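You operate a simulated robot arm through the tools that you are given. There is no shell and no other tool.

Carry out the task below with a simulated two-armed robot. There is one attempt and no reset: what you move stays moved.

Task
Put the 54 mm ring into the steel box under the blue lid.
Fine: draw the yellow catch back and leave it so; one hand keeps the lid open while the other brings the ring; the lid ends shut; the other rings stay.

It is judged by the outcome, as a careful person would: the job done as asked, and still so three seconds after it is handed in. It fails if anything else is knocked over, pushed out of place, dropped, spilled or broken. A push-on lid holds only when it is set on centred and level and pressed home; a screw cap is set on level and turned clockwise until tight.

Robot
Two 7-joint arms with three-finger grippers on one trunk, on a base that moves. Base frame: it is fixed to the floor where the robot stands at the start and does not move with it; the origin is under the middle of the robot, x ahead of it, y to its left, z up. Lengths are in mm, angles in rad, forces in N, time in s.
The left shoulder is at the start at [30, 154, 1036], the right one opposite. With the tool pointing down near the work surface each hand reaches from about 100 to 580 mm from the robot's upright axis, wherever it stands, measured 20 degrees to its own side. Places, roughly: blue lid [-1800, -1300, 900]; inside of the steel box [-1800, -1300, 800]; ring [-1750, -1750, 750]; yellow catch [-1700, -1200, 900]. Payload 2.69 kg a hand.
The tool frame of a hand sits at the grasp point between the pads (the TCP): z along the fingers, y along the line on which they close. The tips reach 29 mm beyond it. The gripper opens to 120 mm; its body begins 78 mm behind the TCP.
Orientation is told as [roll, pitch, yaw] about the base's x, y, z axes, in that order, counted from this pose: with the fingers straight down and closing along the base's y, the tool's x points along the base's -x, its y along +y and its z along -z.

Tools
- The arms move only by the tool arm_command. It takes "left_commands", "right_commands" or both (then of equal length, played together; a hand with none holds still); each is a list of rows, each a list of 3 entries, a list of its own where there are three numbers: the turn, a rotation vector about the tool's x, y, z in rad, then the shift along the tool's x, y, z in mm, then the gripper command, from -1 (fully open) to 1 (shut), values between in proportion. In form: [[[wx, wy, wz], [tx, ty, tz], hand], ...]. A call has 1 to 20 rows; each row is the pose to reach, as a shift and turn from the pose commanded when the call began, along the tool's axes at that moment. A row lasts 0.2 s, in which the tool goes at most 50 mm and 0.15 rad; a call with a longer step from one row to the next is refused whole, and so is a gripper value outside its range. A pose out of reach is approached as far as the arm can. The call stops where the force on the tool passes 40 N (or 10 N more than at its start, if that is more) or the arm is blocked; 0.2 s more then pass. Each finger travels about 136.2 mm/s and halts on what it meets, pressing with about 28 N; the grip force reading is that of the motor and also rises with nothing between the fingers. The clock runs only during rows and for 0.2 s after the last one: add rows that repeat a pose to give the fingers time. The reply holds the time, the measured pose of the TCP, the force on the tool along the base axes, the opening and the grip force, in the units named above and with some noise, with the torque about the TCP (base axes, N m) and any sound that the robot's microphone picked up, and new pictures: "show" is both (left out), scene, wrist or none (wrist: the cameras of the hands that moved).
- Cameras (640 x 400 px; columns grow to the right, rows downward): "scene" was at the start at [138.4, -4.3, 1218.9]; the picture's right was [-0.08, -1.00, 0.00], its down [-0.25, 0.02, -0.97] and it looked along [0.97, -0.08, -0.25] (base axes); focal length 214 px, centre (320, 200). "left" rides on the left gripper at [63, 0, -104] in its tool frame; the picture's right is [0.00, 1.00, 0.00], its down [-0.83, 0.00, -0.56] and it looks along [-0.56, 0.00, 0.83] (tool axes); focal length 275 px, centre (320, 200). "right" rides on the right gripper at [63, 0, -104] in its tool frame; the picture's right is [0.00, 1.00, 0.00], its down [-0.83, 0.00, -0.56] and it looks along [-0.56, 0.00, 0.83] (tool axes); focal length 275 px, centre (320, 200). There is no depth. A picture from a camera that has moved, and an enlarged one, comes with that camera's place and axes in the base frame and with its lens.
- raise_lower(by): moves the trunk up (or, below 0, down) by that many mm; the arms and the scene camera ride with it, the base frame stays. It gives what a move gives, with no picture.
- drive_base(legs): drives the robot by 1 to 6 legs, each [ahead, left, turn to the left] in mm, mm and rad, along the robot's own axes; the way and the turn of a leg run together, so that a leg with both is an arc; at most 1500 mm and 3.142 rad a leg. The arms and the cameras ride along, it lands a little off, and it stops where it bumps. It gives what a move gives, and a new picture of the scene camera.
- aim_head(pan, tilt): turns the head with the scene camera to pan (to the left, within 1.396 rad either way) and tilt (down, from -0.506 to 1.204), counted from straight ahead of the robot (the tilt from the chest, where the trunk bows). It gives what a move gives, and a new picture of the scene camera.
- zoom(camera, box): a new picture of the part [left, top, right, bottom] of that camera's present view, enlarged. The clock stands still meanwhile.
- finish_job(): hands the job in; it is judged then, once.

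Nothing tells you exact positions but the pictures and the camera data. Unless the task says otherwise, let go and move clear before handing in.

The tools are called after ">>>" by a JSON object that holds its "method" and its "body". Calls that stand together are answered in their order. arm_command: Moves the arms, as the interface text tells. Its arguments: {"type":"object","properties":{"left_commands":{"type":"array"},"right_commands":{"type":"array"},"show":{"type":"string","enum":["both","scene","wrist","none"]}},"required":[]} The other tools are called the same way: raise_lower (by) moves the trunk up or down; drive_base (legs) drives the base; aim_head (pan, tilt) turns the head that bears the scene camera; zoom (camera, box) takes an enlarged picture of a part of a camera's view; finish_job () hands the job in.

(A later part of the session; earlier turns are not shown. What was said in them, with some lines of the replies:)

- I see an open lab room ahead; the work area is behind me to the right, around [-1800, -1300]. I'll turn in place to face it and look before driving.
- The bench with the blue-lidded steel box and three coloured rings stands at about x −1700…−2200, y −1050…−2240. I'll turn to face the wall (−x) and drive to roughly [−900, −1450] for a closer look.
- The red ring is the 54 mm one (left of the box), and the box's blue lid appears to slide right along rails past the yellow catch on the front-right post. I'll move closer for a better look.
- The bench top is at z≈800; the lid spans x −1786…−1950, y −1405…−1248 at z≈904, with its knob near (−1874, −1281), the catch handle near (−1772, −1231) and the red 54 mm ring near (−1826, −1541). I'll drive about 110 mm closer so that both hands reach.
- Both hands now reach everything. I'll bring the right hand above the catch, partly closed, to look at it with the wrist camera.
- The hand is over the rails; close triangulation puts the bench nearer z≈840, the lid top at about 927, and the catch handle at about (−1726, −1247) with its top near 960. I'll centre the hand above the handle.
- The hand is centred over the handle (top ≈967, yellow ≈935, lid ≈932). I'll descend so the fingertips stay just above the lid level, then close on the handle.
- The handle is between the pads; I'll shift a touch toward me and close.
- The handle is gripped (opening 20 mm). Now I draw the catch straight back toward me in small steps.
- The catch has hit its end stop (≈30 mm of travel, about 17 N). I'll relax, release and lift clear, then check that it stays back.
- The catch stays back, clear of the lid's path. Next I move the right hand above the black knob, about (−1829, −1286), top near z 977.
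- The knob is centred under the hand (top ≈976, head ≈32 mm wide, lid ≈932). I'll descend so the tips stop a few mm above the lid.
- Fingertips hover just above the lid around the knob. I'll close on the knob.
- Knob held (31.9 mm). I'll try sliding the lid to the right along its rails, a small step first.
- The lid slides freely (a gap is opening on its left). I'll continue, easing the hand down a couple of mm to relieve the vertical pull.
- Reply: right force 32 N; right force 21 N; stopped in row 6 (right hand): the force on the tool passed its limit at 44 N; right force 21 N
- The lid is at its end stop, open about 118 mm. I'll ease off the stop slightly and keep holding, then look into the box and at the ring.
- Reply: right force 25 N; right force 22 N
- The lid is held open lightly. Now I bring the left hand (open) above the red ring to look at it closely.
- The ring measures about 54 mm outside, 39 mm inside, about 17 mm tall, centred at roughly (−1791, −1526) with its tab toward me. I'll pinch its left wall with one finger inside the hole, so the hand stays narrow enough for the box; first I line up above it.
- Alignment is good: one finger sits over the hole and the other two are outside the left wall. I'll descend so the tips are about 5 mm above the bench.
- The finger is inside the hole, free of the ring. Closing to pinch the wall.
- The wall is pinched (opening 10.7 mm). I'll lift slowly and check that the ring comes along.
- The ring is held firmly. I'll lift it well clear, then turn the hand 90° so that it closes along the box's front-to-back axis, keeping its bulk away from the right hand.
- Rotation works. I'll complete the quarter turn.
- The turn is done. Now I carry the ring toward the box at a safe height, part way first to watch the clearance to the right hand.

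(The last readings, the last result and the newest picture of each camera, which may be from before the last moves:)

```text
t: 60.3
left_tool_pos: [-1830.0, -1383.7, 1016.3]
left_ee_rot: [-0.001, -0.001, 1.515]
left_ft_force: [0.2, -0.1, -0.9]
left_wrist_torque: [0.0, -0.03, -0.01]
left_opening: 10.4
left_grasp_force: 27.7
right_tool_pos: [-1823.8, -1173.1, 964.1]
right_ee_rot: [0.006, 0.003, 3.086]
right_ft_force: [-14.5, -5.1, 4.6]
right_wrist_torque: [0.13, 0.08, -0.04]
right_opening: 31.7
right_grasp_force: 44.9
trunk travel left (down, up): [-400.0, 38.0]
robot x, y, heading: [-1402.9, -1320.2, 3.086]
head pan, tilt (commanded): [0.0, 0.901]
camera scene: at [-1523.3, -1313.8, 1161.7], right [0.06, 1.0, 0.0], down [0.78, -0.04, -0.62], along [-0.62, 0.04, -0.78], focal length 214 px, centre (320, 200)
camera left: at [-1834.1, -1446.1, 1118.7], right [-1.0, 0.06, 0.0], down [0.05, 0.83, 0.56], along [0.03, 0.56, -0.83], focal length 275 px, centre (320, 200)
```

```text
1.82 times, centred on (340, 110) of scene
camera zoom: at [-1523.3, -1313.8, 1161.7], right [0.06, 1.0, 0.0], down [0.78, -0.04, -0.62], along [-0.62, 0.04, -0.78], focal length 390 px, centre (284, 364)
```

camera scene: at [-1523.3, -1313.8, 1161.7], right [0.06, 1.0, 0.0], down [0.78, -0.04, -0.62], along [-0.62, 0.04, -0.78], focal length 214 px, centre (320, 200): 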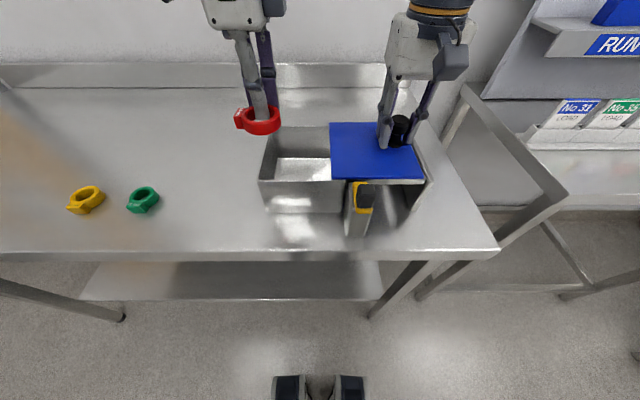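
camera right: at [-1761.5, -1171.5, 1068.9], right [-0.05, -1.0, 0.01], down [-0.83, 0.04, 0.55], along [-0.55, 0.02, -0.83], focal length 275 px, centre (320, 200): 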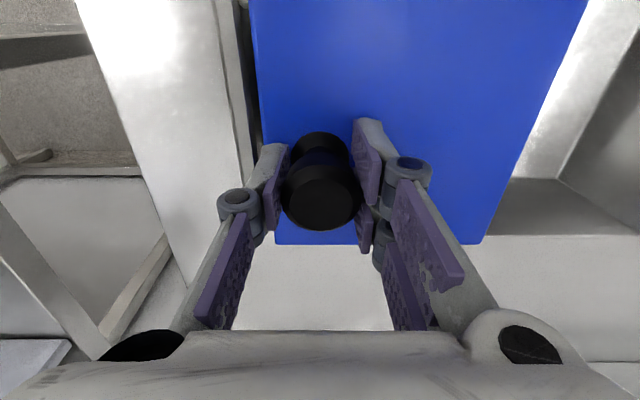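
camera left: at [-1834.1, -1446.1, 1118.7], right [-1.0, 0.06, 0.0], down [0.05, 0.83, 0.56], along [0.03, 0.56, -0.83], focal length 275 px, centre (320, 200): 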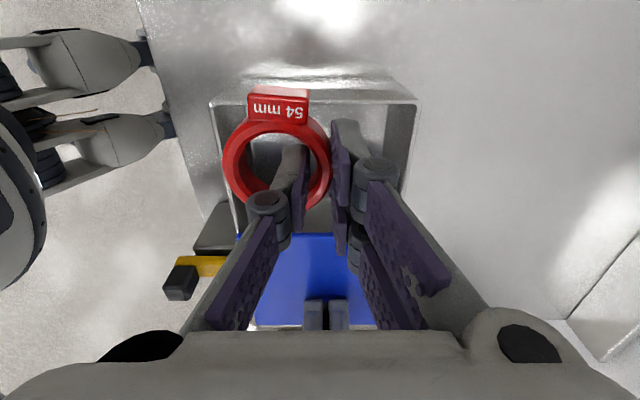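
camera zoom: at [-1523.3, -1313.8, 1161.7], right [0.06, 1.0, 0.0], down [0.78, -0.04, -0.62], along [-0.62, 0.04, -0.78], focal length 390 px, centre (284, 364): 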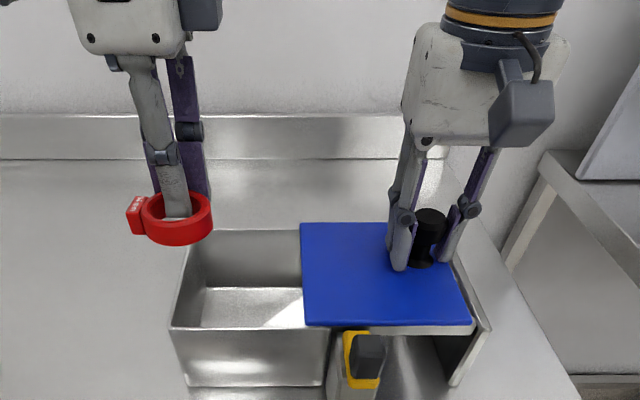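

From the wrist view the opening is about 108 mm × 136 mm with its middle about 52 mm further right; clearance to the right hand stays around 50 mm. I'll centre over the opening.

>>> {"method": "arm_command", "body": {"left_commands": [[[0, 0, 0], [-20, -1, 0], 1], [[0, 0, 0], [-40, -2, 0], 1], [[0, 0, 0], [-53, -3, 0], 1], [[0, 0, 0], [-53, -3, 0], 1]], "show": "both"}}

>>> {"method": "zoom", "body": {"camera": "left", "box": [180, 0, 460, 280]}}

>>> {"method": "zoom", "body": {"camera": "scene", "box": [200, 0, 480, 220]}}

```text
t: 61.3
left_tool_pos: [-1823.7, -1329.8, 1012.5]
left_ee_rot: [0.001, -0.003, 1.513]
left_ft_force: [0.7, 1.0, -1.2]
left_wrist_torque: [0.01, 0.01, -0.01]
left_opening: 10.6
left_grasp_force: 28.3
right_tool_pos: [-1823.6, -1173.1, 964.2]
right_ee_rot: [0.007, 0.002, 3.088]
right_ft_force: [-14.6, -4.2, 3.9]
right_wrist_torque: [0.13, 0.1, -0.04]
right_opening: 31.5
right_grasp_force: 45.3
trunk travel left (down, up): [-400.0, 38.0]
robot x, y, heading: [-1402.9, -1325.0, 3.085]
head pan, tilt (commanded): [0.0, 0.901]
camera scene: at [-1523.3, -1313.7, 1161.7], right [0.06, 1.0, 0.0], down [0.78, -0.04, -0.62], along [-0.62, 0.04, -0.78], focal length 214 px, centre (320, 200)
camera left: at [-1827.2, -1393.1, 1117.1], right [-1.0, 0.06, 0.0], down [0.05, 0.83, 0.56], along [0.03, 0.56, -0.83], focal length 275 px, centre (320, 200)
```

scene: 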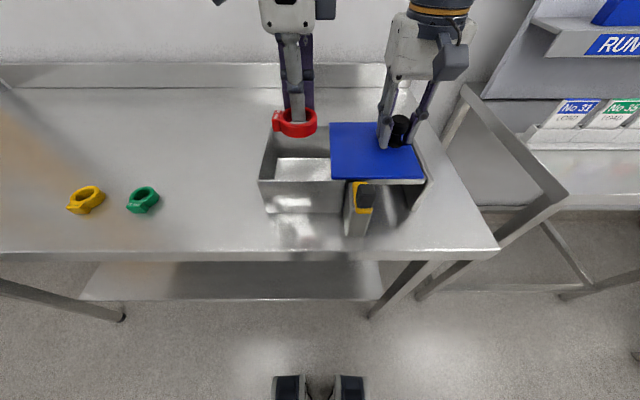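
left: 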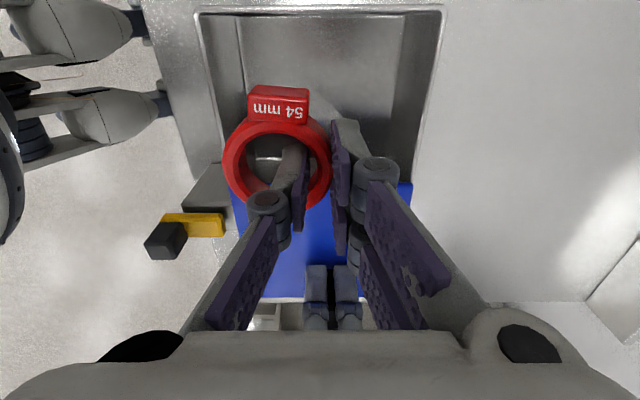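

```text
1.43 times, centred on (320, 140) of left
camera zoom: at [-1827.2, -1393.1, 1117.1], right [-1.0, 0.06, 0.0], down [0.05, 0.83, 0.56], along [0.03, 0.56, -0.83], focal length 393 px, centre (320, 286)
```

zoom: 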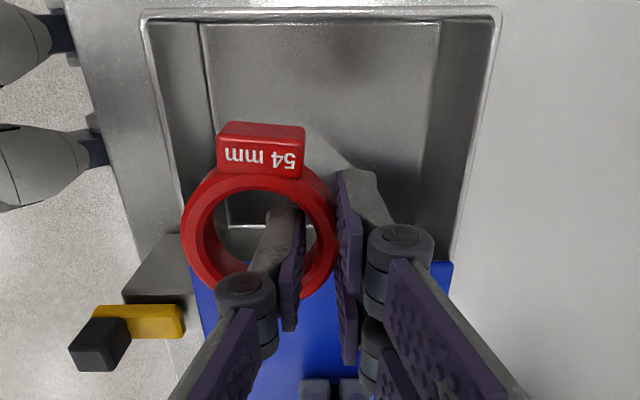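

```text
1.82 times, centred on (340, 110) of scene
camera zoom: at [-1523.3, -1313.7, 1161.7], right [0.06, 1.0, 0.0], down [0.78, -0.04, -0.62], along [-0.62, 0.04, -0.78], focal length 390 px, centre (284, 364)
```

zoom: 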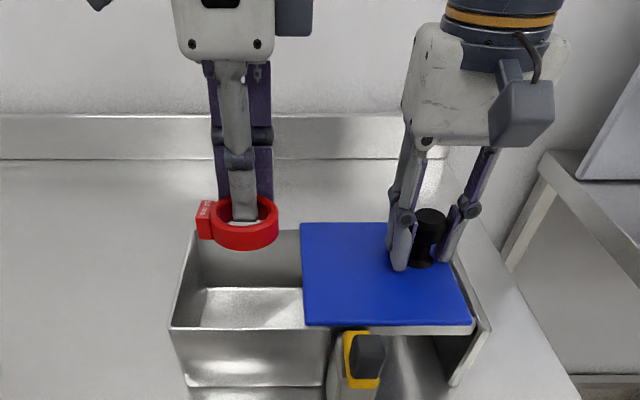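

The ring is well inside the opening's outline (about 17–19 mm margin on each side). I'll lower it to the rim and check.

>>> {"method": "arm_command", "body": {"left_commands": [[[0, 0, 0], [0, 0, 20], 1], [[0, 0, 0], [0, 0, 40], 1], [[0, 0, 0], [0, 0, 58], 1], [[0, 0, 0], [0, 0, 58], 1]], "show": "both"}}

>>> {"method": "zoom", "body": {"camera": "scene", "box": [200, 0, 480, 220]}}

```text
t: 62.3
left_tool_pos: [-1824.2, -1331.8, 955.7]
left_ee_rot: [0.0, -0.001, 1.515]
left_ft_force: [0.3, 0.1, -0.3]
left_wrist_torque: [0.01, -0.01, 0.02]
left_opening: 10.3
left_grasp_force: 28.3
right_tool_pos: [-1823.6, -1172.3, 964.6]
right_ee_rot: [0.006, -0.001, 3.087]
right_ft_force: [-13.9, -3.8, 2.7]
right_wrist_torque: [0.07, 0.06, -0.08]
right_opening: 31.5
right_grasp_force: 44.8
trunk travel left (down, up): [-400.0, 38.0]
robot x, y, heading: [-1399.1, -1322.3, 3.083]
head pan, tilt (commanded): [0.0, 0.901]
camera scene: at [-1523.3, -1313.7, 1161.7], right [0.06, 1.0, 0.0], down [0.78, -0.04, -0.62], along [-0.62, 0.04, -0.78], focal length 214 px, centre (320, 200)
camera left: at [-1828.6, -1393.9, 1058.8], right [-1.0, 0.06, 0.0], down [0.05, 0.83, 0.56], along [0.03, 0.56, -0.83], focal length 275 px, centre (320, 200)
```

scene: 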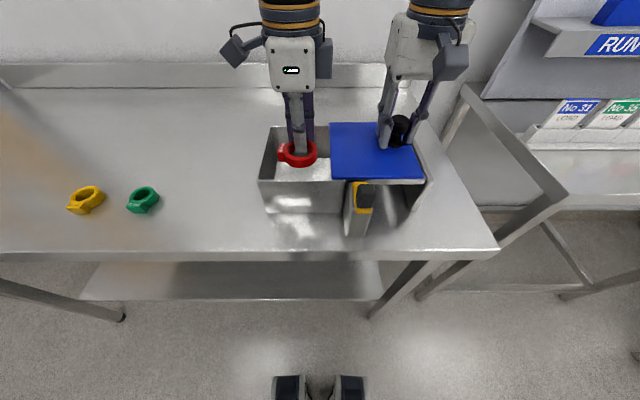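
left: 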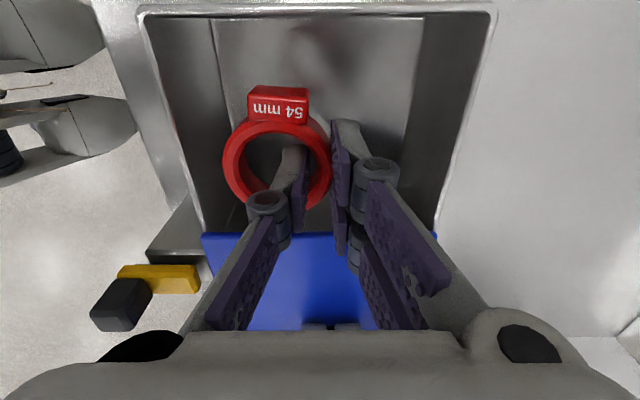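

```text
1.82 times, centred on (340, 110) of scene
camera zoom: at [-1523.3, -1313.7, 1161.7], right [0.06, 1.0, 0.0], down [0.78, -0.04, -0.62], along [-0.62, 0.04, -0.78], focal length 390 px, centre (284, 364)
```

zoom: 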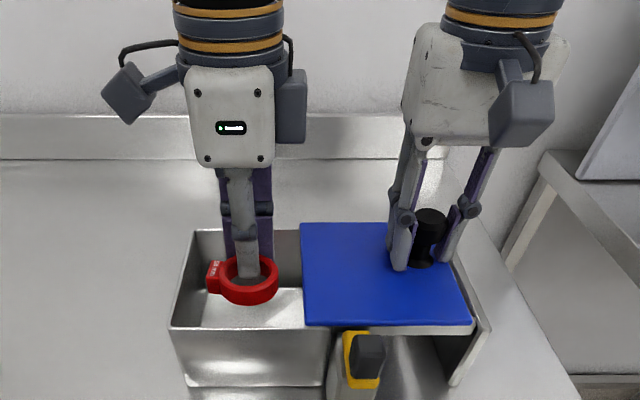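

Everything clears. I'll lower the ring the rest of the way, to just above the box floor.

>>> {"method": "arm_command", "body": {"left_commands": [[[0, 0, 0], [0, 0, 20], 1], [[0, 0, 0], [0, 0, 38], 1], [[0, 0, 0], [0, 0, 52], 1], [[0, 0, 0], [0, 0, 62], 1], [[0, 0, 0], [0, 0, 68], 1], [[0, 0, 0], [0, 0, 68], 1]], "show": "both"}}

>>> {"method": "zoom", "body": {"camera": "scene", "box": [200, 0, 480, 220]}}

>>> {"method": "zoom", "body": {"camera": "left", "box": [180, 20, 400, 240]}}

```text
t: 63.7
left_tool_pos: [-1824.1, -1332.6, 887.9]
left_ee_rot: [-0.002, -0.001, 1.515]
left_ft_force: [1.0, -0.3, -0.9]
left_wrist_torque: [-0.02, 0.02, -0.03]
left_opening: 10.5
left_grasp_force: 28.0
right_tool_pos: [-1823.9, -1171.4, 964.6]
right_ee_rot: [0.009, 0.002, 3.088]
right_ft_force: [-13.0, -3.7, 1.7]
right_wrist_torque: [0.1, 0.08, -0.04]
right_opening: 31.7
right_grasp_force: 44.7
trunk travel left (down, up): [-400.0, 38.0]
robot x, y, heading: [-1404.7, -1327.4, 3.079]
head pan, tilt (commanded): [0.0, 0.901]
camera scene: at [-1523.3, -1313.6, 1161.7], right [0.06, 1.0, 0.0], down [0.78, -0.04, -0.62], along [-0.62, 0.04, -0.78], focal length 214 px, centre (320, 200)
camera left: at [-1828.2, -1394.3, 991.6], right [-1.0, 0.06, 0.0], down [0.05, 0.83, 0.56], along [0.03, 0.56, -0.83], focal length 275 px, centre (320, 200)
```

scene: 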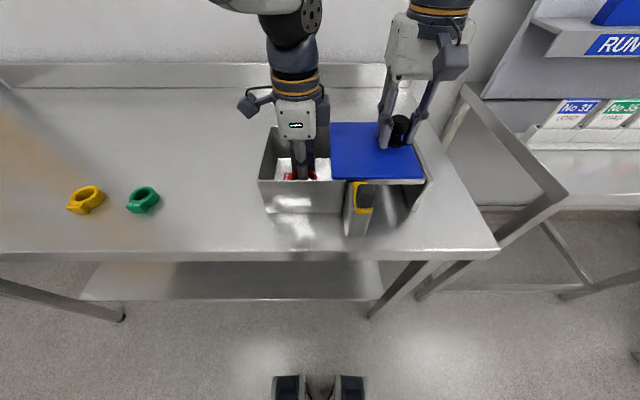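
left: 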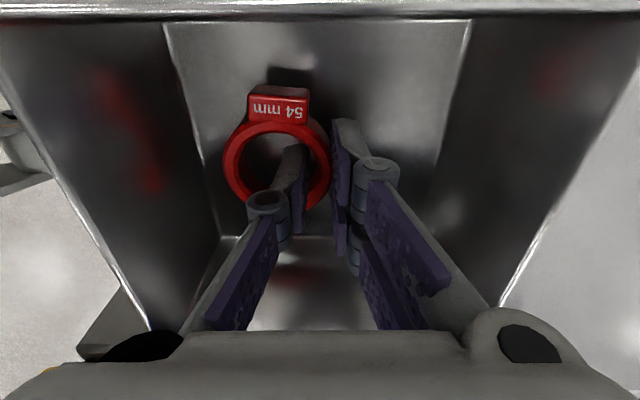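

```text
1.82 times, centred on (340, 110) of scene
camera zoom: at [-1523.3, -1313.6, 1161.7], right [0.06, 1.0, 0.0], down [0.78, -0.04, -0.62], along [-0.62, 0.04, -0.78], focal length 390 px, centre (284, 364)
```

zoom: 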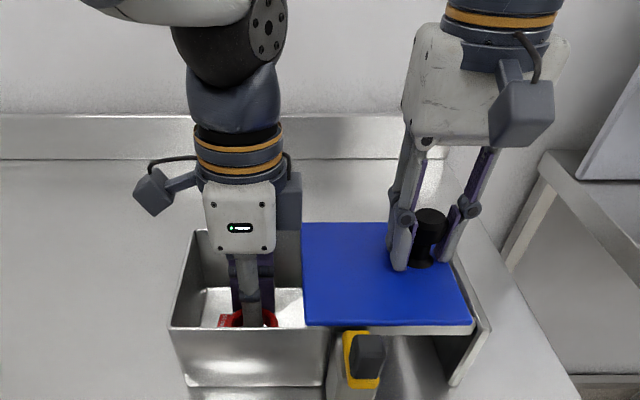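

```text
1.82 times, centred on (290, 130) of left
camera zoom: at [-1828.2, -1394.3, 991.6], right [-1.0, 0.06, 0.0], down [0.05, 0.83, 0.56], along [0.03, 0.56, -0.83], focal length 500 px, centre (374, 327)
```

zoom: 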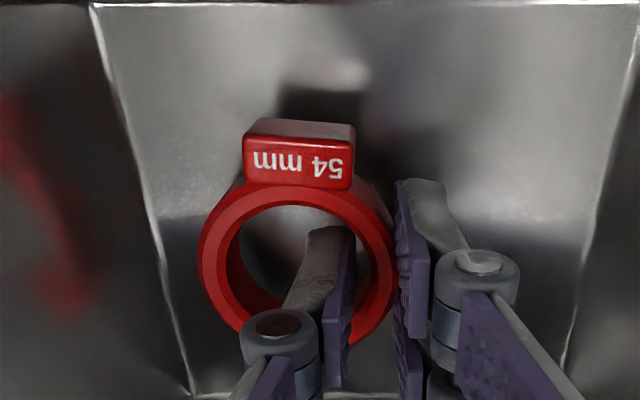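

The ring is near the floor. I'll lower a few more mm while watching the force.

>>> {"method": "arm_command", "body": {"left_commands": [[[0, 0, 0], [0, 0, 2], 1], [[0, 0, 0], [0, 0, 4], 1], [[0, 0, 0], [0, 0, 6], 1], [[0, 0, 0], [0, 0, 6], 1]], "show": "wrist"}}

```text
t: 64.7
left_tool_pos: [-1824.7, -1332.1, 882.4]
left_ee_rot: [0.001, -0.002, 1.514]
left_ft_force: [0.8, 0.2, -0.7]
left_wrist_torque: [-0.01, -0.01, -0.01]
left_opening: 10.4
left_grasp_force: 28.4
right_tool_pos: [-1823.4, -1172.3, 965.0]
right_ee_rot: [0.008, 0.001, 3.086]
right_ft_force: [-12.1, -3.7, 0.7]
right_wrist_torque: [0.07, 0.07, -0.09]
right_opening: 31.7
right_grasp_force: 44.6
trunk travel left (down, up): [-400.0, 38.0]
robot x, y, heading: [-1402.5, -1326.9, 3.084]
head pan, tilt (commanded): [0.0, 0.901]
camera left: at [-1828.0, -1394.2, 986.4], right [-1.0, 0.06, 0.0], down [0.05, 0.83, 0.56], along [0.03, 0.56, -0.83], focal length 275 px, centre (320, 200)
```

left: 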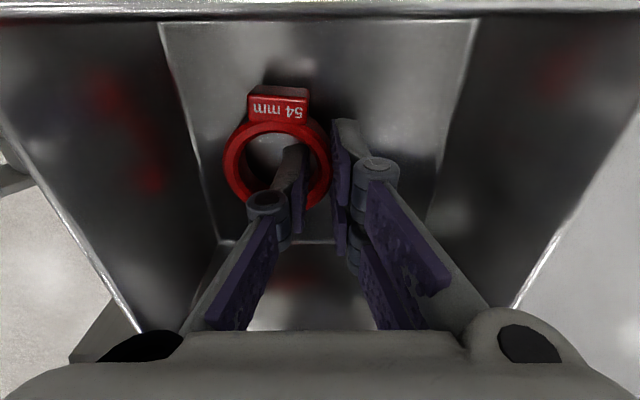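

>>> {"method": "arm_command", "body": {"left_commands": [[[0, 0, 0], [0, 0, 1.5], 1], [[0, 0, 0], [0, 0, 3], 1], [[0, 0, 0], [0, 0, 4.5], 1], [[0, 0, 0], [0, 0, 4.5], 1]], "show": "wrist"}}

>>> {"method": "zoom", "body": {"camera": "left", "box": [200, 50, 360, 210]}}

```text
t: 65.7
left_tool_pos: [-1825.0, -1332.9, 878.4]
left_ee_rot: [-0.003, -0.001, 1.517]
left_ft_force: [0.4, 0.5, -1.2]
left_wrist_torque: [-0.01, 0.0, -0.02]
left_opening: 10.5
left_grasp_force: 27.7
right_tool_pos: [-1823.2, -1172.7, 964.4]
right_ee_rot: [0.007, 0.0, 3.088]
right_ft_force: [-11.3, -3.7, 0.6]
right_wrist_torque: [0.1, 0.05, -0.06]
right_opening: 31.6
right_grasp_force: 45.7
trunk travel left (down, up): [-400.0, 38.0]
robot x, y, heading: [-1399.2, -1324.2, 3.085]
head pan, tilt (commanded): [0.0, 0.901]
camera left: at [-1828.3, -1394.7, 981.8], right [-1.0, 0.06, 0.0], down [0.05, 0.83, 0.56], along [0.03, 0.56, -0.83], focal length 275 px, centre (320, 200)
```

left: 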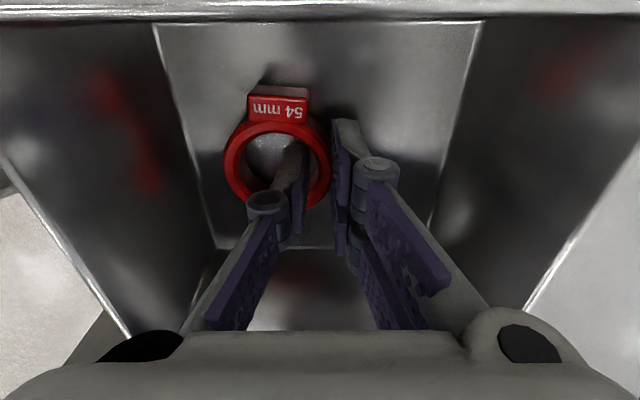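

```text
2.50 times, centred on (280, 130) of left
camera zoom: at [-1828.3, -1394.7, 981.8], right [-1.0, 0.06, 0.0], down [0.05, 0.83, 0.56], along [0.03, 0.56, -0.83], focal length 688 px, centre (420, 375)
```

zoom: 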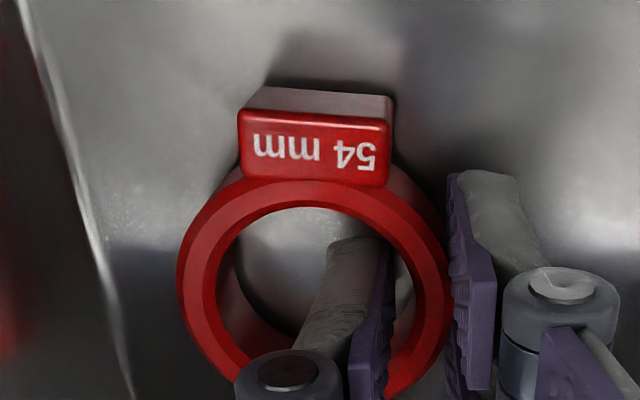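

>>> {"method": "arm_command", "body": {"left_commands": [[[0, 0, 0], [0, 0, 1], 1], [[0, 0, 0], [0, 0, 2], 1], [[0, 0, 0], [0, 0, 3], 1], [[0, 0, 0], [0, 0, 3], 1]], "show": "none"}}

>>> {"method": "zoom", "body": {"camera": "left", "box": [200, 50, 360, 210]}}

```text
t: 66.7
left_tool_pos: [-1824.7, -1331.9, 877.1]
left_ee_rot: [0.002, -0.002, 1.517]
left_ft_force: [5.1, -5.3, 28.5]
left_wrist_torque: [-0.04, -0.23, -0.08]
left_opening: 10.4
left_grasp_force: 28.3
right_tool_pos: [-1823.7, -1173.1, 964.5]
right_ee_rot: [0.008, 0.002, 3.089]
right_ft_force: [-20.3, -3.8, -14.7]
right_wrist_torque: [0.1, -0.01, -0.08]
right_opening: 31.5
right_grasp_force: 45.3
trunk travel left (down, up): [-400.0, 38.0]
robot x, y, heading: [-1402.8, -1323.2, 3.084]
head pan, tilt (commanded): [0.0, 0.901]
```

```text
2.50 times, centred on (280, 130) of left
camera zoom: at [-1828.0, -1394.7, 979.7], right [-1.0, 0.06, 0.0], down [0.05, 0.83, 0.56], along [0.03, 0.56, -0.83], focal length 688 px, centre (420, 375)
```

zoom: 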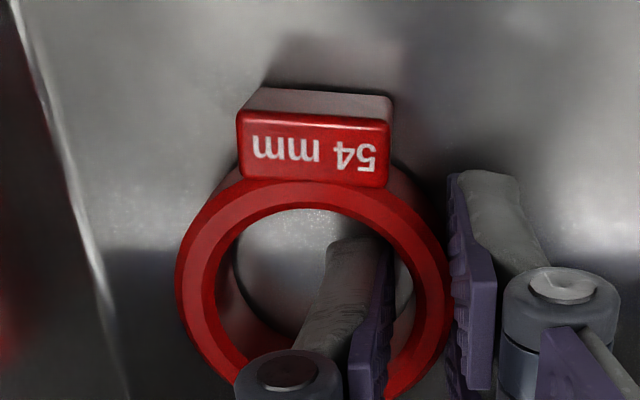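

The ring touches the floor (28 N). I'll ease up 1.5 mm and release gently.

>>> {"method": "arm_command", "body": {"left_commands": [[[0, 0, 0], [0, 0, -1.3], 1], [[0, 0, 0], [0, 0, -1.3], 0.85], [[0, 0, 0], [0, 0, -1.3], 0.7], [[0, 0, 0], [0, 0, -1.3], 0.55], [[0, 0, 0], [0, 0, -1.3], 0.55], [[0, 0, 0], [0, 0, -1.3], 0.55]], "show": "wrist"}}

>>> {"method": "zoom", "body": {"camera": "left", "box": [200, 50, 400, 250]}}

```text
t: 68.1
left_tool_pos: [-1823.6, -1331.4, 875.4]
left_ee_rot: [0.001, -0.002, 1.515]
left_ft_force: [-0.9, -0.7, -0.5]
left_wrist_torque: [-0.02, -0.01, -0.01]
left_opening: 27.2
left_grasp_force: 0.1
right_tool_pos: [-1823.4, -1172.2, 965.2]
right_ee_rot: [0.007, 0.004, 3.087]
right_ft_force: [-11.5, -3.4, -0.7]
right_wrist_torque: [0.05, -0.19, -0.03]
right_opening: 31.2
right_grasp_force: 44.7
trunk travel left (down, up): [-400.0, 38.0]
robot x, y, heading: [-1406.0, -1323.2, 3.089]
head pan, tilt (commanded): [0.0, 0.901]
camera left: at [-1827.6, -1394.4, 979.1], right [-1.0, 0.06, 0.0], down [0.05, 0.83, 0.56], along [0.03, 0.56, -0.83], focal length 275 px, centre (320, 200)
```

left: 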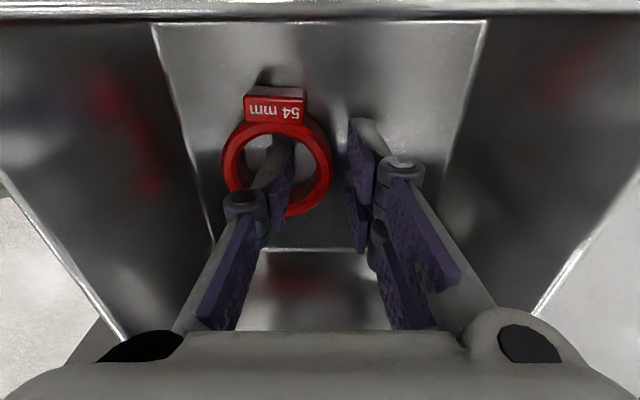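

```text
2.00 times, centred on (300, 150) of left
camera zoom: at [-1827.6, -1394.4, 979.1], right [-1.0, 0.06, 0.0], down [0.05, 0.83, 0.56], along [0.03, 0.56, -0.83], focal length 551 px, centre (360, 300)
```

zoom: 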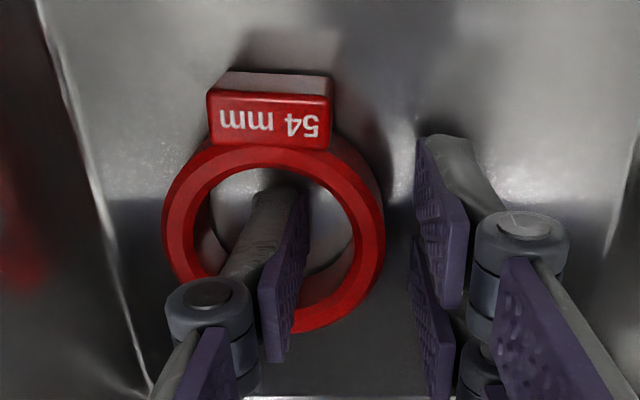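

The ring is free on the floor. I'll raise the left hand straight up out of the box.

>>> {"method": "arm_command", "body": {"left_commands": [[[0, 0, 0], [0, 0, -8], 0.55], [[0, 0, 0], [0, 0, -20], 0.55], [[0, 0, 0], [0, 0, -40], 0.55], [[0, 0, 0], [0, 0, -70], 0.55], [[0, 0, 0], [0, 0, -105], 0.55], [[0, 0, 0], [0, 0, -140], 0.55], [[0, 0, 0], [0, 0, -140], 0.55]], "show": "both"}}

```text
t: 69.7
left_tool_pos: [-1824.8, -1332.6, 1016.8]
left_ee_rot: [-0.003, -0.001, 1.514]
left_ft_force: [0.2, -0.3, -0.7]
left_wrist_torque: [-0.04, -0.02, 0.01]
left_opening: 27.0
left_grasp_force: 0.0
right_tool_pos: [-1824.3, -1173.6, 965.1]
right_ee_rot: [0.007, 0.001, 3.086]
right_ft_force: [-10.4, -3.8, -0.8]
right_wrist_torque: [0.09, 0.12, -0.07]
right_opening: 31.6
right_grasp_force: 45.3
trunk travel left (down, up): [-400.0, 38.0]
robot x, y, heading: [-1402.0, -1323.6, 3.086]
head pan, tilt (commanded): [0.0, 0.901]
camera scene: at [-1523.2, -1313.6, 1161.7], right [0.06, 1.0, 0.0], down [0.78, -0.04, -0.62], along [-0.62, 0.04, -0.78], focal length 214 px, centre (320, 200)
camera left: at [-1828.7, -1394.9, 1119.8], right [-1.0, 0.06, 0.0], down [0.05, 0.83, 0.56], along [0.03, 0.56, -0.83], focal length 275 px, centre (320, 200)
```

scene: 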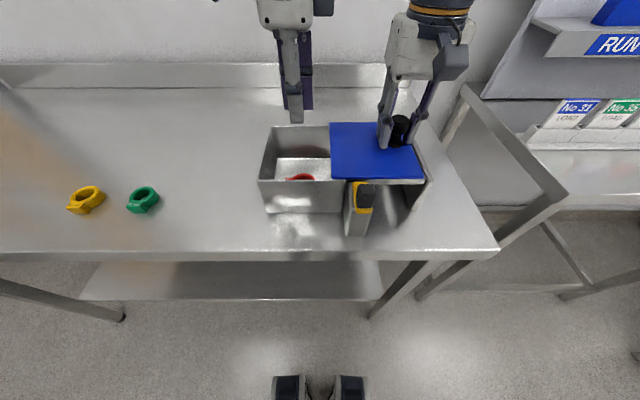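
left: 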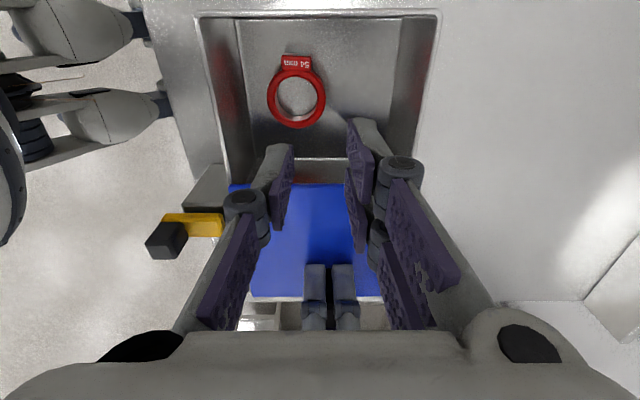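

The ring lies flat inside the box. I'll move the left hand well away to the left before closing the lid.

>>> {"method": "arm_command", "body": {"left_commands": [[[0, 0, 0], [40, 0, -10], 0.55], [[0, 0, 0], [80, -10, -20], 0.55], [[0, 0, 0], [120, -20, -30], 0.55], [[0, 0, 0], [160, -30, -40], 0.55], [[0, 0, 0], [200, -40, -50], 0.55], [[0, 0, 0], [200, -40, -50], 0.55]], "show": "scene"}}

```text
t: 71.1
left_tool_pos: [-1797.3, -1534.1, 1068.0]
left_ee_rot: [0.0, 0.0, 1.515]
left_ft_force: [1.1, -0.4, 0.0]
left_wrist_torque: [-0.03, -0.03, 0.04]
left_opening: 26.7
left_grasp_force: 0.1
right_tool_pos: [-1822.7, -1171.9, 963.7]
right_ee_rot: [0.007, 0.002, 3.087]
right_ft_force: [-11.7, -3.3, -2.0]
right_wrist_torque: [0.11, 0.07, -0.01]
right_opening: 31.7
right_grasp_force: 44.6
trunk travel left (down, up): [-400.0, 38.0]
robot x, y, heading: [-1399.9, -1325.6, 3.083]
head pan, tilt (commanded): [0.0, 0.901]
camera scene: at [-1523.2, -1313.3, 1161.7], right [0.06, 1.0, 0.0], down [0.78, -0.04, -0.62], along [-0.62, 0.04, -0.78], focal length 214 px, centre (320, 200)
```

scene: 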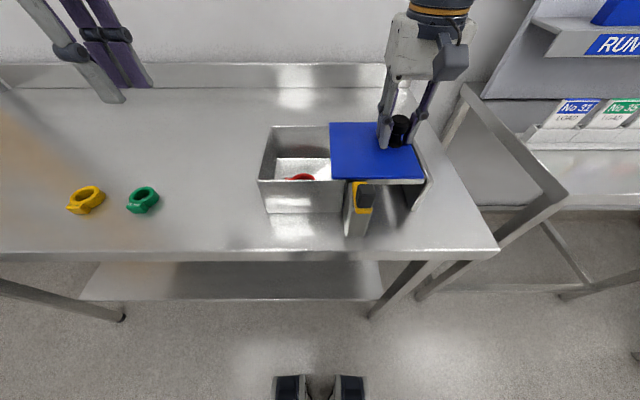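

The left hand is clear. Now I slide the lid back shut with the right hand, first half way.

>>> {"method": "arm_command", "body": {"right_commands": [[[0, 0, 0], [-0.4, 4, 0], 1], [[0, 0, 0], [-0.5, 12, 0], 1], [[0, 0, 0], [-0.6, 20, 0], 1], [[0, 0, 0], [-0.7, 28, 0], 1], [[0, 0, 0], [-0.8, 36, 0], 1], [[0, 0, 0], [-0.8, 44, 0], 1], [[0, 0, 0], [-0.8, 52, 0], 1], [[0, 0, 0], [-0.8, 56, 0], 1]], "show": "scene"}}

```text
t: 72.9
left_tool_pos: [-1797.1, -1534.4, 1067.3]
left_ee_rot: [-0.002, -0.001, 1.515]
left_ft_force: [0.3, 0.7, 0.6]
left_wrist_torque: [0.0, 0.01, 0.01]
left_opening: 27.0
left_grasp_force: 0.1
right_tool_pos: [-1826.1, -1229.2, 963.2]
right_ee_rot: [0.006, 0.004, 3.088]
right_ft_force: [-0.4, -3.3, -18.2]
right_wrist_torque: [0.19, 0.12, -0.01]
right_opening: 31.5
right_grasp_force: 44.4
trunk travel left (down, up): [-400.0, 38.0]
robot x, y, heading: [-1400.1, -1323.4, 3.081]
head pan, tilt (commanded): [0.0, 0.901]
camera scene: at [-1523.0, -1313.3, 1161.5], right [0.06, 1.0, 0.0], down [0.78, -0.04, -0.62], along [-0.62, 0.04, -0.78], focal length 214 px, centre (320, 200)
```

scene: 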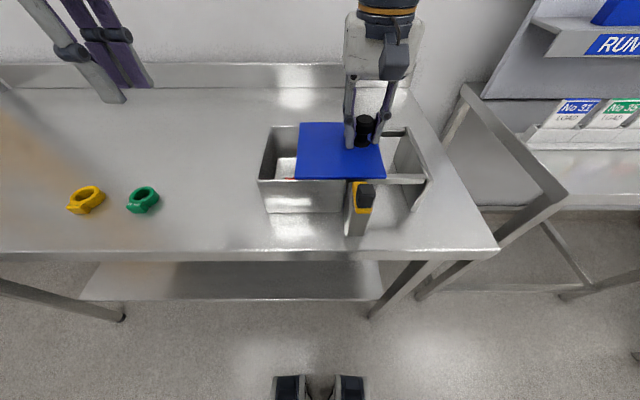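

>>> {"method": "arm_command", "body": {"right_commands": [[[0, 0, 0], [0, 5, 0.6], 1], [[0, 0, 0], [0, 13, 0.9], 1], [[0, 0, 0], [0, 21, 1.0], 1], [[0, 0, 0], [0, 29, 1.1], 1], [[0, 0, 0], [0, 37, 1.2], 1], [[0, 0, 0], [0, 45, 1.3], 1], [[0, 0, 0], [0, 52, 1.3], 1], [[0, 0, 0], [0, 56, 1.3], 1], [[0, 0, 0], [0, 56, 1.3], 1]], "show": "scene"}}

>>> {"method": "zoom", "body": {"camera": "scene", "box": [240, 90, 440, 230]}}

```text
t: 74.9
left_tool_pos: [-1797.2, -1534.3, 1066.5]
left_ee_rot: [-0.002, -0.001, 1.514]
left_ft_force: [-0.1, 0.1, -0.7]
left_wrist_torque: [-0.01, 0.01, -0.04]
left_opening: 27.0
left_grasp_force: 0.1
right_tool_pos: [-1830.0, -1284.2, 963.9]
right_ee_rot: [0.007, 0.003, 3.087]
right_ft_force: [-1.3, -2.1, -14.0]
right_wrist_torque: [0.04, -0.42, -0.15]
right_opening: 31.5
right_grasp_force: 45.2
trunk travel left (down, up): [-400.0, 38.0]
robot x, y, heading: [-1401.6, -1327.3, 3.084]
head pan, tilt (commanded): [0.0, 0.901]
camera scene: at [-1523.5, -1315.4, 1162.4], right [0.03, 1.0, 0.0], down [0.78, -0.02, -0.63], along [-0.63, 0.02, -0.78], focal length 214 px, centre (320, 200)
```

scene: 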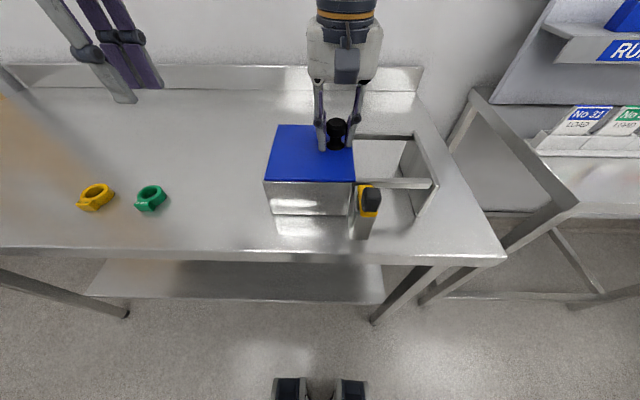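

```text
2.86 times, centred on (340, 160) of scene
camera zoom: at [-1523.5, -1315.4, 1162.4], right [0.03, 1.0, 0.0], down [0.78, -0.02, -0.63], along [-0.63, 0.02, -0.78], focal length 613 px, centre (263, 314)
```

zoom: 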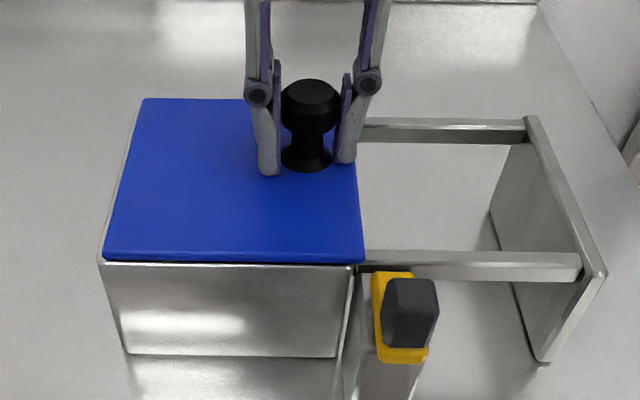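

Nearly shut, with about 4 mm left. I'll push the last few mm gently to the stop.

>>> {"method": "arm_command", "body": {"right_commands": [[[0, 0, 0], [0, 1.5, 0.5], 1], [[0, 0, 0], [0, 3, 0.6], 1], [[0, 0, 0], [0, 4.5, 0.6], 1], [[0, 0, 0], [0, 6, 0.6], 1], [[0, 0, 0], [0, 6, 0.6], 1]], "show": "wrist"}}

>>> {"method": "zoom", "body": {"camera": "scene", "box": [240, 90, 440, 230]}}

```text
t: 76.1
left_tool_pos: [-1796.2, -1533.8, 1067.5]
left_ee_rot: [0.001, 0.0, 1.514]
left_ft_force: [0.4, -0.1, 0.4]
left_wrist_torque: [-0.03, -0.02, 0.01]
left_opening: 26.7
left_grasp_force: 0.1
right_tool_pos: [-1829.9, -1289.8, 965.2]
right_ee_rot: [0.007, 0.002, 3.088]
right_ft_force: [-3.2, 1.4, 1.8]
right_wrist_torque: [0.11, -0.12, -0.04]
right_opening: 31.5
right_grasp_force: 44.9
trunk travel left (down, up): [-400.0, 38.0]
robot x, y, heading: [-1399.6, -1323.1, 3.086]
head pan, tilt (commanded): [0.0, 0.901]
camera right: at [-1767.6, -1290.5, 1069.1], right [-0.05, -1.0, 0.01], down [-0.83, 0.05, 0.56], along [-0.56, 0.02, -0.83], focal length 275 px, centre (320, 200)
```

right: 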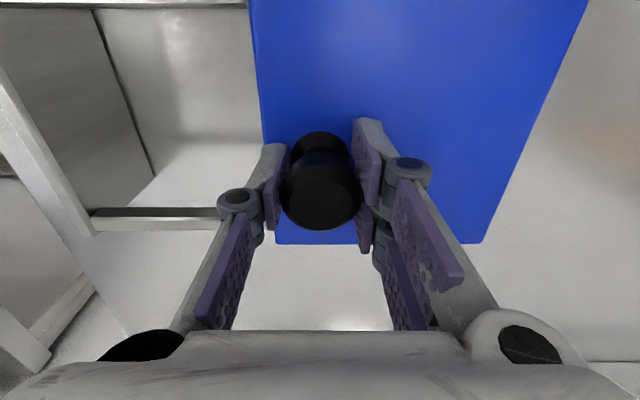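

```text
2.86 times, centred on (340, 160) of scene
camera zoom: at [-1522.7, -1316.6, 1162.6], right [0.01, 1.0, 0.0], down [0.78, -0.01, -0.63], along [-0.63, 0.01, -0.78], focal length 613 px, centre (263, 314)
```

zoom: 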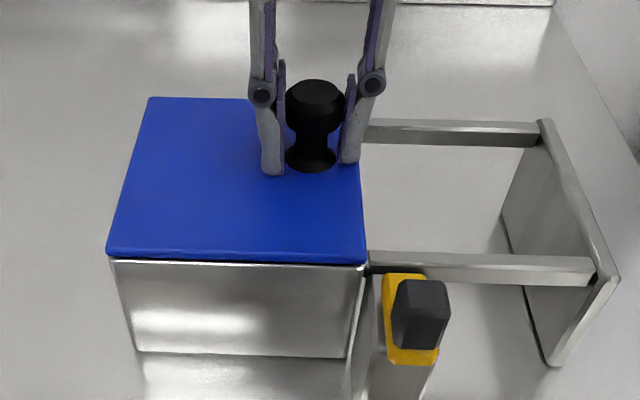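

The lid is at its closed stop. One slight extra push to be sure, then release and lift straight up.

>>> {"method": "arm_command", "body": {"right_commands": [[[0, 0, 0], [0, 0.8, 0], 1], [[0, 0, 0], [0, 0.8, 0], 1], [[0, 0, 0], [0, 0, 0], 0.7], [[0, 0, 0], [0, 0, 0], 0.4], [[0, 0, 0], [0, 0, 0], 0.1], [[0, 0, 0], [0, 0, 0], 0.1]], "show": "wrist"}}

>>> {"method": "arm_command", "body": {"right_commands": [[[0, 0, 0], [0, 0, -15], 0.1], [[0, 0, 0], [0, 0, -40], 0.1], [[0, 0, 0], [0, 0, -75], 0.1], [[0, 0, 0], [0, 0, -110], 0.1], [[0, 0, 0], [20, -20, -140], 0.1], [[0, 0, 0], [20, -20, -140], 0.1]], "show": "both"}}

```text
t: 77.5
left_tool_pos: [-1795.6, -1534.8, 1066.6]
left_ee_rot: [-0.001, 0.001, 1.515]
left_ft_force: [0.2, -0.4, -0.3]
left_wrist_torque: [0.02, -0.01, -0.05]
left_opening: 26.8
left_grasp_force: 0.0
right_tool_pos: [-1829.6, -1289.0, 963.1]
right_ee_rot: [0.007, 0.001, 3.09]
right_ft_force: [0.3, 1.2, 0.2]
right_wrist_torque: [-0.02, 0.01, -0.01]
right_opening: 53.9
right_grasp_force: 0.0
trunk travel left (down, up): [-400.0, 38.0]
robot x, y, heading: [-1403.5, -1323.6, 3.083]
head pan, tilt (commanded): [0.0, 0.901]
camera right: at [-1767.5, -1291.4, 1068.5], right [-0.05, -1.0, 0.01], down [-0.83, 0.04, 0.55], along [-0.55, 0.02, -0.83], focal length 275 px, centre (320, 200)
```

right: 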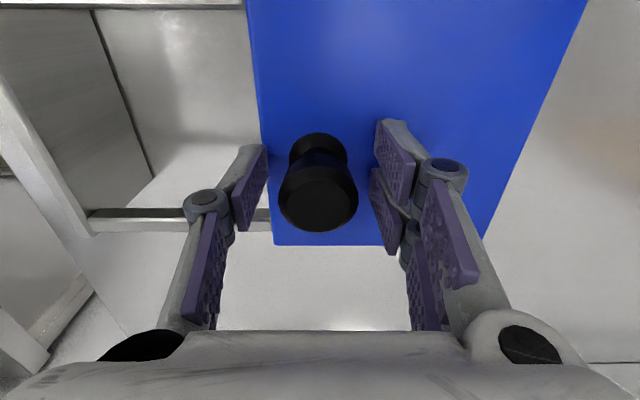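

```text
t: 78.9
left_tool_pos: [-1797.3, -1535.5, 1067.3]
left_ee_rot: [0.0, -0.002, 1.515]
left_ft_force: [0.1, 0.0, 0.8]
left_wrist_torque: [0.02, -0.02, -0.01]
left_opening: 27.2
left_grasp_force: 0.1
right_tool_pos: [-1807.7, -1271.5, 1106.5]
right_ee_rot: [0.008, 0.001, 3.088]
right_ft_force: [0.7, 0.6, -0.9]
right_wrist_torque: [0.02, -0.01, -0.02]
right_opening: 53.8
right_grasp_force: 0.1
trunk travel left (down, up): [-400.0, 38.0]
robot x, y, heading: [-1399.0, -1321.5, 3.082]
head pan, tilt (commanded): [0.0, 0.901]
camera scene: at [-1522.3, -1313.8, 1161.9], right [0.06, 1.0, 0.0], down [0.78, -0.04, -0.62], along [-0.62, 0.04, -0.78], focal length 214 px, centre (320, 200)
camera right: at [-1745.1, -1273.1, 1210.2], right [-0.05, -1.0, 0.01], down [-0.83, 0.04, 0.56], along [-0.56, 0.02, -0.83], focal length 275 px, centre (320, 200)
```

scene: 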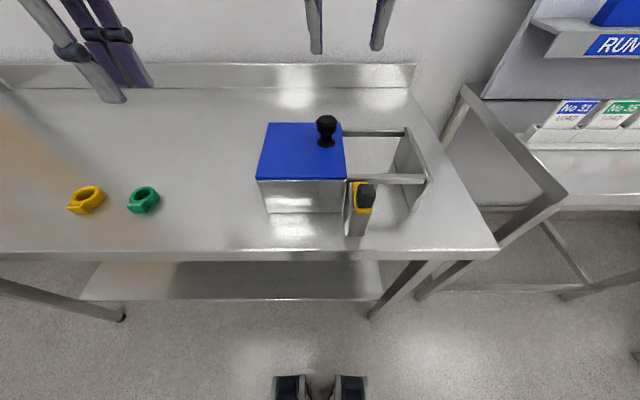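
right: 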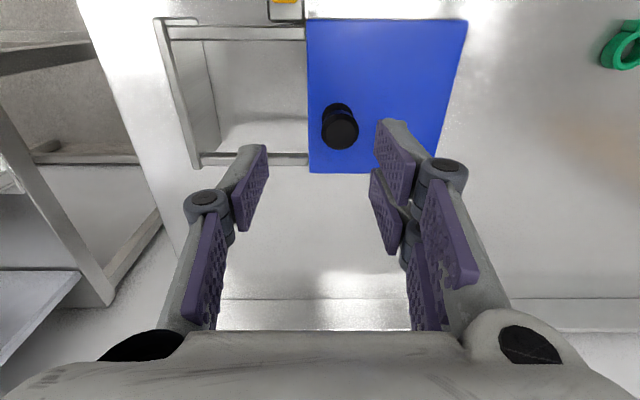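

>>> {"method": "zoom", "body": {"camera": "scene", "box": [248, 110, 440, 240]}}

>>> {"method": "zoom", "body": {"camera": "scene", "box": [50, 170, 242, 270]}}

```text
3.08 times, centred on (344, 175) of scene
camera zoom: at [-1522.3, -1313.8, 1161.9], right [0.06, 1.0, 0.0], down [0.78, -0.04, -0.62], along [-0.62, 0.04, -0.78], focal length 660 px, centre (246, 277)
```

zoom: 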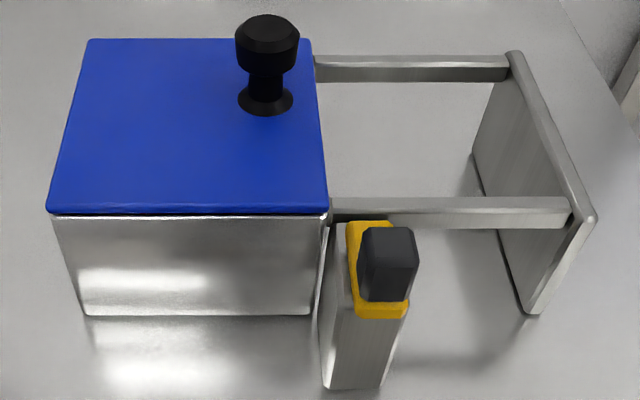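

```text
3.33 times, centred on (146, 220) of scene
camera zoom: at [-1522.3, -1313.8, 1161.9], right [0.06, 1.0, 0.0], down [0.78, -0.04, -0.62], along [-0.62, 0.04, -0.78], focal length 715 px, centre (900, 133)
```

zoom: 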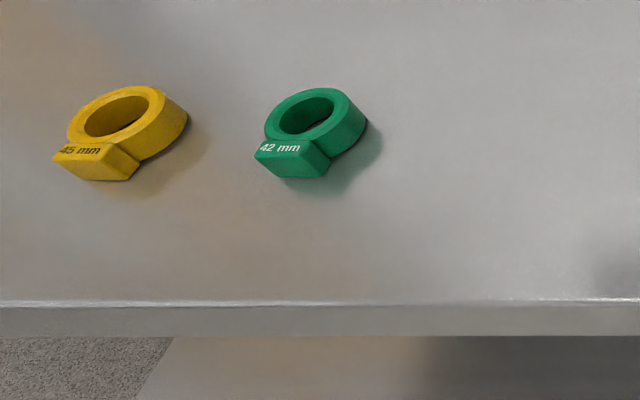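

The lid is shut flush, the catch is still drawn back, the 54 mm ring is inside, the 42 and 45 mm rings haven't moved, and both hands are clear. I'm handing in the job.

>>> {"method": "finish_job", "body": {}}

```text
The job is handed in.
```

The 54 mm ring is inside the steel box with the blue lid shut, and I've handed the job in; the verdict hasn't come back.

- **Catch:** I drew the yellow catch back to its stop, about 30 mm, and it stayed there.
- **Lid:** The right hand slid the lid about 118 mm to the right and held it open. A light pull toward closed stayed on the lid throughout. After the ring was in, the same hand pushed the lid back to its closed stop and let go. It looked flush in the last picture.
- **Ring:** The left hand set the red 54 mm ring down on the box floor, and I saw it lying flat there before closing the lid.
- **Other rings:** The 42 mm and 45 mm rings are where they started.

Both hands are empty and clear of the bench.
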